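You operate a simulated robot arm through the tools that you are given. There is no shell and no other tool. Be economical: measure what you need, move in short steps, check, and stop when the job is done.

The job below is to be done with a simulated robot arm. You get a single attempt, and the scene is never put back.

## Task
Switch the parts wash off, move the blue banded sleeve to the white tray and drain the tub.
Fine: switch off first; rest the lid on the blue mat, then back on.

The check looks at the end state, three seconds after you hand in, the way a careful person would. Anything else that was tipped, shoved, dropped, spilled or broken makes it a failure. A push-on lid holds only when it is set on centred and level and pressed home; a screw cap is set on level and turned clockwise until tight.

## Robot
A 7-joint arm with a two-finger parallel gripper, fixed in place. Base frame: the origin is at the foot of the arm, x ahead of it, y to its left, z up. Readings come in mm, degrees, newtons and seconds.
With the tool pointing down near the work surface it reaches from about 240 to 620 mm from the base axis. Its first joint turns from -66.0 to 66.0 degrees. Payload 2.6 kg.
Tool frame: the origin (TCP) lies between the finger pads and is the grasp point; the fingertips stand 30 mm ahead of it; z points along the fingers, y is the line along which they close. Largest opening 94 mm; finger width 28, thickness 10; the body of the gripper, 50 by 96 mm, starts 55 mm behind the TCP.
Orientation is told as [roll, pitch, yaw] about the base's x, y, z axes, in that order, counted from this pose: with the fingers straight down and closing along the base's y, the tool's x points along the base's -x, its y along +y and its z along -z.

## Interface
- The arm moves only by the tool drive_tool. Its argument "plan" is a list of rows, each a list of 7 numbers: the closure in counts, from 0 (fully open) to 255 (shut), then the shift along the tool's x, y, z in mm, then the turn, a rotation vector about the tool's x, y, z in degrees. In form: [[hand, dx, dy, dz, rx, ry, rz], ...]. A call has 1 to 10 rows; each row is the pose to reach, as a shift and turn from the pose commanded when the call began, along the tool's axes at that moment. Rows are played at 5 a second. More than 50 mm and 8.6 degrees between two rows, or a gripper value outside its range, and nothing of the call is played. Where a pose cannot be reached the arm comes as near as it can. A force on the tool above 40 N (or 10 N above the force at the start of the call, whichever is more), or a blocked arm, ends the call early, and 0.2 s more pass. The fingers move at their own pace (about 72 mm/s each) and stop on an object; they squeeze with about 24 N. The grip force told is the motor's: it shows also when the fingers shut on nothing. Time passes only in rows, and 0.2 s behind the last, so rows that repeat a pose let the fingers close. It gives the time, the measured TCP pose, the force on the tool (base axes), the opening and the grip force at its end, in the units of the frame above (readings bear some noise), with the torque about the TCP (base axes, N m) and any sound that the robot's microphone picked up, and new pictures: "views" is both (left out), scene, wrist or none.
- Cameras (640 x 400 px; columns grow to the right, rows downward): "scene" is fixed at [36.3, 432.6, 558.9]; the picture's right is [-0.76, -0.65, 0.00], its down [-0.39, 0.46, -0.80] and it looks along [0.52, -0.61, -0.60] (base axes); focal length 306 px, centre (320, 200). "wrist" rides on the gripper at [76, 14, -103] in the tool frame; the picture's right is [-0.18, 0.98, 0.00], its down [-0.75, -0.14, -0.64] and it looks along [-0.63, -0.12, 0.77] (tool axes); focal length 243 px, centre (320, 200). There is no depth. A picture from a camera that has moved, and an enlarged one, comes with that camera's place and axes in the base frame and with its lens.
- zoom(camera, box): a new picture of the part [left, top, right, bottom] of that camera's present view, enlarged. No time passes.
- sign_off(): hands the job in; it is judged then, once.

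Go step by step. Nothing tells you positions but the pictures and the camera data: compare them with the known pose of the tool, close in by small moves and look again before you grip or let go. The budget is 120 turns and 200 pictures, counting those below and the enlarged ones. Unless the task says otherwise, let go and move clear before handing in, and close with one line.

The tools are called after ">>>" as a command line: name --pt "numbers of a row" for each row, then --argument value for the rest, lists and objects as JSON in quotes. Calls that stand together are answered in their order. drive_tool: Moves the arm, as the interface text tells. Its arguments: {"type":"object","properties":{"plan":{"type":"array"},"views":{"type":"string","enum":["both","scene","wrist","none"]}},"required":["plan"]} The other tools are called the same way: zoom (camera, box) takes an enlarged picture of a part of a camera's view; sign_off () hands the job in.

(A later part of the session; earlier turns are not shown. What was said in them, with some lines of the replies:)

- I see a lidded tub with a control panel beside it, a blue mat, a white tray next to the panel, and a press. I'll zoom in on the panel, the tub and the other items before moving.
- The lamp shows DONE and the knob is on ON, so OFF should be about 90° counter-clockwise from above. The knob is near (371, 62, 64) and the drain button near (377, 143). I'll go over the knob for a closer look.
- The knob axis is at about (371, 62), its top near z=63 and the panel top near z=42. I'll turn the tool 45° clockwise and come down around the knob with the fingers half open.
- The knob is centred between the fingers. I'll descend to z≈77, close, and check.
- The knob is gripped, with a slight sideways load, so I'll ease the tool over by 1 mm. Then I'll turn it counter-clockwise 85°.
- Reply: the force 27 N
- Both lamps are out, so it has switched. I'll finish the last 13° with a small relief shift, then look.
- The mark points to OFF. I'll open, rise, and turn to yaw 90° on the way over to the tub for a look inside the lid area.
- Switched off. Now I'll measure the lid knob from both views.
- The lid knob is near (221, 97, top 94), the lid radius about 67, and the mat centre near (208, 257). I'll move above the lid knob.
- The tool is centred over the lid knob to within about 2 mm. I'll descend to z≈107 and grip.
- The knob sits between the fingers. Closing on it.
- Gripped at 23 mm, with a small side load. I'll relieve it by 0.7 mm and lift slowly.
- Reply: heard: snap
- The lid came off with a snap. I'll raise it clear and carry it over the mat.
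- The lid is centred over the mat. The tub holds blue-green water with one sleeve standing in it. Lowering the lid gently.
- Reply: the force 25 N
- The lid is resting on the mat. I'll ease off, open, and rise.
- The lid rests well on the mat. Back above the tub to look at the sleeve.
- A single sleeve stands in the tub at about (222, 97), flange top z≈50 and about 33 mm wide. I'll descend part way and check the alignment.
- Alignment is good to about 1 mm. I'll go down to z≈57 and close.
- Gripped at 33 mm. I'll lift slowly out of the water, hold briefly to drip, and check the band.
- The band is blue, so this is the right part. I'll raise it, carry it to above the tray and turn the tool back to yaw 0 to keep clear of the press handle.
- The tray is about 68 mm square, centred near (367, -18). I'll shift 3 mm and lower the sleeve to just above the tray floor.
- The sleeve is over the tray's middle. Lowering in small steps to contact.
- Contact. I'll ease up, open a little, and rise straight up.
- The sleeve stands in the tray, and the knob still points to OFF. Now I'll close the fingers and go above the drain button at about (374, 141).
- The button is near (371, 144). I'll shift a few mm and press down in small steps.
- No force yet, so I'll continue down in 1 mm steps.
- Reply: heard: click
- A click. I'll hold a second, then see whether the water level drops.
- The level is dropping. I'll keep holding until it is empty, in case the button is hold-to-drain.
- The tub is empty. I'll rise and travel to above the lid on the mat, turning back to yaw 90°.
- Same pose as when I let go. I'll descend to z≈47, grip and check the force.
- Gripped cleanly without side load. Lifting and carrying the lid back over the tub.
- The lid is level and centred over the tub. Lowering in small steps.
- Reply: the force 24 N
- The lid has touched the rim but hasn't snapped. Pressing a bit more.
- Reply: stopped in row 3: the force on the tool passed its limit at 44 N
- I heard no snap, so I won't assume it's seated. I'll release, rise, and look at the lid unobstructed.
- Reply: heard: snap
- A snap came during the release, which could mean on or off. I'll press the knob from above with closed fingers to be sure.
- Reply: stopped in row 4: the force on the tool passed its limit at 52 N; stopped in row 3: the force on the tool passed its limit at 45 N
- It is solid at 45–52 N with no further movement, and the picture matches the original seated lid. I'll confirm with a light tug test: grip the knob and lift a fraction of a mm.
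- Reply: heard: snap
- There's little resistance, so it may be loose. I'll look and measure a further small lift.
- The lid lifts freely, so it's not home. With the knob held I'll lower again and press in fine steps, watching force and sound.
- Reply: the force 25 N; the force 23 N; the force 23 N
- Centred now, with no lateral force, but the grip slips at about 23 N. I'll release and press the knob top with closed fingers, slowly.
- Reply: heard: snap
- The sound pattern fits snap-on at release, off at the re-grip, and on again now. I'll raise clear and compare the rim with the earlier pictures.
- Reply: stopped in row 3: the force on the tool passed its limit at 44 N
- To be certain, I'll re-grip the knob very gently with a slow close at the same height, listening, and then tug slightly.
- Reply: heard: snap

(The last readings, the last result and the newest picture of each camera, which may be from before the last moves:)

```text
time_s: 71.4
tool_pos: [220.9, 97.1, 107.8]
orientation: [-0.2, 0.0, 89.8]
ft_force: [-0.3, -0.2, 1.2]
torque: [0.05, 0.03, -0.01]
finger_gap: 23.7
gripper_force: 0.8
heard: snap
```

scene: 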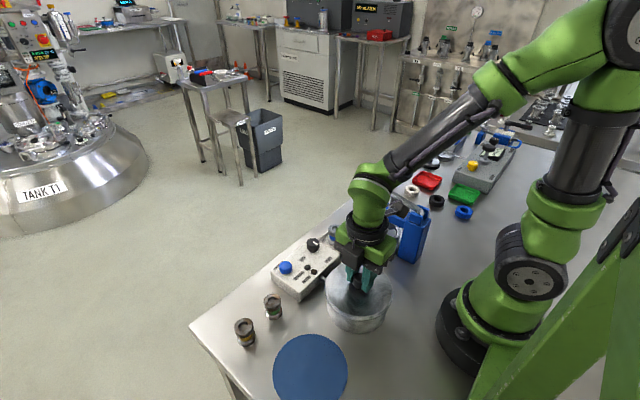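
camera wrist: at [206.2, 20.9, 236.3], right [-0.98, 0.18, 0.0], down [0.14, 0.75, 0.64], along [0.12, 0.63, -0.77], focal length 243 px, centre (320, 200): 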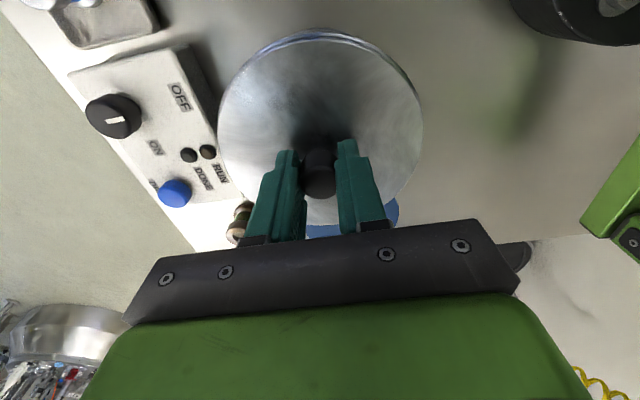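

A snap at barely any contact force. I'll tighten and tug 0.6 mm to see which state this is.

>>> drive_tool --pt "198 0 0 0 0 0 0" --pt "255 0 0 0 0 0 0" --pt "255 0 0 0 0 0 0" --views "none"

>>> drive_tool --pt "255 0 0 -0.5 0 0 0" --pt "255 0 0 -1 0 0 0" --pt "255 0 0 -1 0 0 0" --views "none"

>>> zoom --camera "scene" --box '[320, 280, 400, 330]'

```text
time_s: 72.2
tool_pos: [220.8, 97.0, 107.5]
orientation: [-0.1, -0.1, 89.8]
ft_force: [0.0, -1.0, 2.8]
torque: [0.0, 0.28, 0.06]
finger_gap: 23.0
gripper_force: 24.3
```

```text
time_s: 73.0
tool_pos: [219.5, 97.3, 109.2]
orientation: [-0.1, 0.0, 89.9]
ft_force: [-0.2, 0.1, -0.5]
torque: [0.03, 0.02, -0.02]
finger_gap: 23.0
gripper_force: 23.5
```

```text
8.00 times, centred on (360, 305) of scene
camera zoom: at [36.3, 432.6, 558.9], right [-0.76, -0.65, 0.0], down [-0.39, 0.46, -0.8], along [0.52, -0.61, -0.6], focal length 2452 px, centre (0, -640)
```

zoom: 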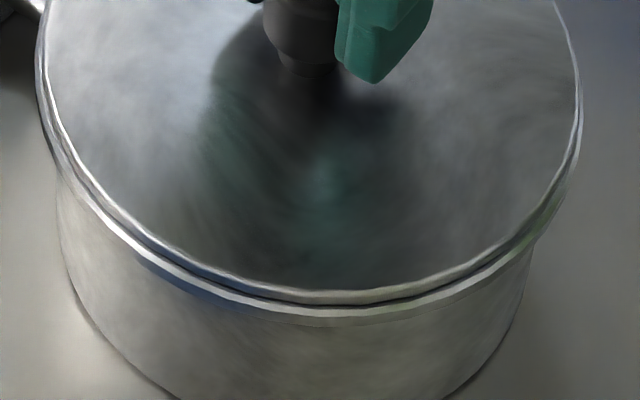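

Pattern confirmed: it unlatches when gripped and latches when released in the seat. I'll lower it, press it home centred, and release.

>>> drive_tool --pt "255 0 0 1 0 0 0" --pt "255 0 0 1.5 0 0 0" --pt "255 0 0 2 0 0 0" --pt "255 0 0 2.5 0 0 0" --pt "255 0 0 2.5 0 0 0" --views "none"

```text
time_s: 74.2
tool_pos: [220.3, 97.4, 105.9]
orientation: [-0.2, 0.1, 89.8]
ft_force: [-3.5, -2.3, 24.1]
torque: [0.06, 0.19, -0.01]
finger_gap: 23.0
gripper_force: 24.0
```

>>> drive_tool --pt "190 0 0 0 0 0 0" --pt "150 0 0 0 0 0 0" --pt "130 0 0 0 0 0 0" --pt "130 0 0 0 0 0 0" --views "none"

>>> drive_tool --pt "130 0 0 -25 0 0 0" --pt "190 0 0 -36 0 0 0" --pt "255 0 0 -36 0 0 0" --pt "255 0 0 -36 0 0 0" --views "none"

>>> drive_tool --pt "255 0 0 8 0 0 0" --pt "255 0 0 12 0 0 0" --pt "255 0 0 13.5 0 0 0" --pt "255 0 0 14.3 0 0 0" --pt "255 0 0 15 0 0 0" --pt "255 0 0 15.5 0 0 0" --pt "255 0 0 16 0 0 0" --pt "255 0 0 16.5 0 0 0" --pt "255 0 0 17 0 0 0" --views "none"

```text
time_s: 75.2
tool_pos: [220.8, 97.5, 106.3]
orientation: [-0.3, 0.0, 89.8]
ft_force: [-0.1, 0.1, 0.6]
torque: [-0.02, -0.02, -0.02]
finger_gap: 46.2
gripper_force: 0.0
heard: snap
```

```text
time_s: 76.2
tool_pos: [219.5, 97.4, 142.6]
orientation: [-0.2, -0.1, 89.7]
ft_force: [0.0, 0.3, 1.2]
torque: [-0.01, 0.0, 0.0]
finger_gap: 0.0
gripper_force: 24.2
```

```text
time_s: 78.0
tool_pos: [221.8, 97.6, 127.6]
orientation: [-0.2, 0.1, 89.7]
ft_force: [-3.2, -0.3, 5.4]
torque: [-0.02, 0.1, -0.02]
finger_gap: 0.1
gripper_force: 23.8
stopped in row 9: the force on the tool passed its limit at 45 N (the readings are from after the stop); the commanded pose is now the measured one
```

The snap came exactly at release in the seat, and the press at 45 N found it solid. I'll rise well clear and do a last check of everything.

>>> drive_tool --pt "255 0 0 -40 0 0 0" --pt "255 0 0 -85 0 0 0" --pt "255 0 -20 -130 0 0 0" --pt "200 0 -60 -150 0 0 0" --pt "130 0 -100 -150 0 0 0" --pt "130 0 -140 -150 0 0 0"

>>> zoom --camera "scene" --box '[220, 200, 460, 360]'

>>> zoom --camera "wrist" --box '[240, 0, 560, 200]'

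```text
time_s: 79.4
tool_pos: [359.4, 97.5, 276.8]
orientation: [-0.2, 0.0, 89.7]
ft_force: [-0.2, 0.3, 0.4]
torque: [0.0, 0.01, -0.04]
finger_gap: 46.1
gripper_force: 0.0
camera wrist: at [344.5, 19.6, 381.7], right [-0.98, 0.19, 0.0], down [0.14, 0.75, 0.64], along [0.12, 0.63, -0.77], focal length 243 px, centre (320, 200)
```

scene: 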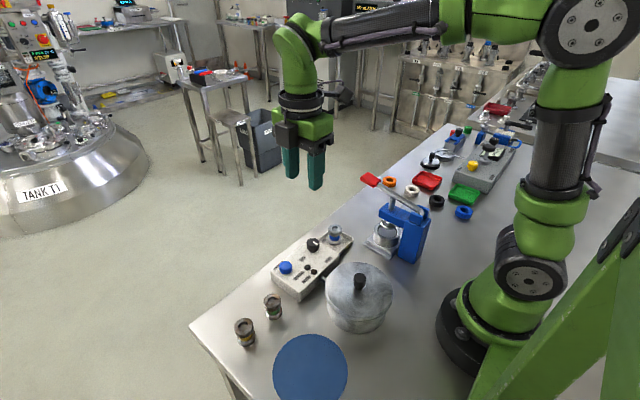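
wrist: 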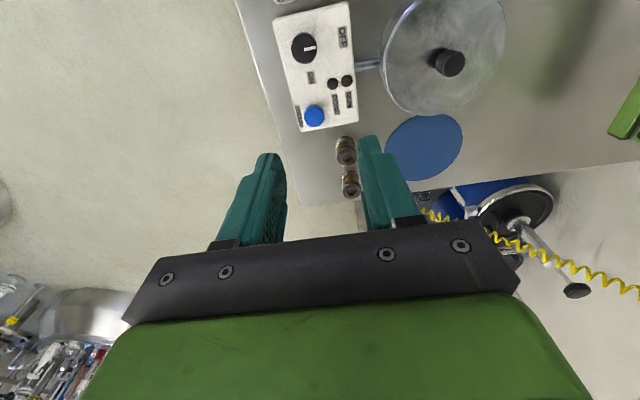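

```text
2.50 times, centred on (340, 280) of scene
camera zoom: at [36.3, 432.6, 558.9], right [-0.76, -0.65, 0.0], down [-0.39, 0.46, -0.8], along [0.52, -0.61, -0.6], focal length 766 px, centre (270, 0)
```

zoom: 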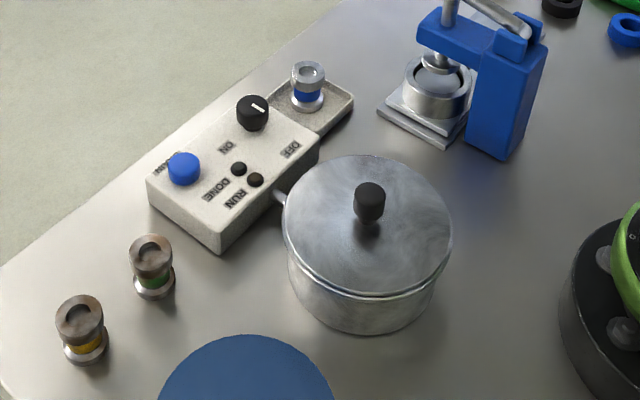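

```text
2.00 times, centred on (400, 100) of wrist
camera zoom: at [344.5, 19.6, 381.7], right [-0.98, 0.19, 0.0], down [0.14, 0.75, 0.64], along [0.12, 0.63, -0.77], focal length 485 px, centre (160, 400)
```

zoom: 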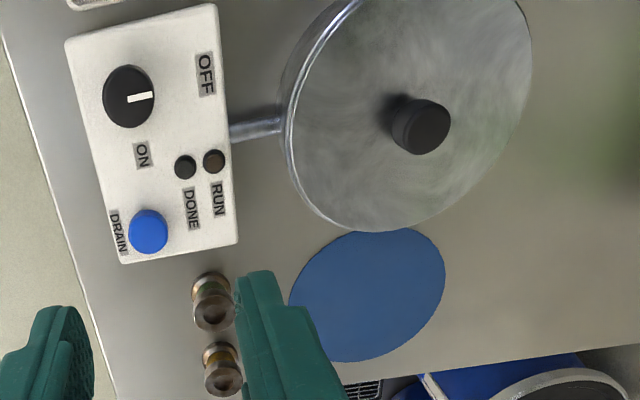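

Everything is in place: knob at OFF with both lamps out, sleeve upright in the white tray, tub drained, lid on level, other items undisturbed and the arm clear. I'm handing in.

>>> sign_off

```text
The job is handed in.
```

The parts wash is switched off, the blue-banded sleeve is in the white tray, the tub is drained, and the lid is back on and latched after resting on the blue mat.
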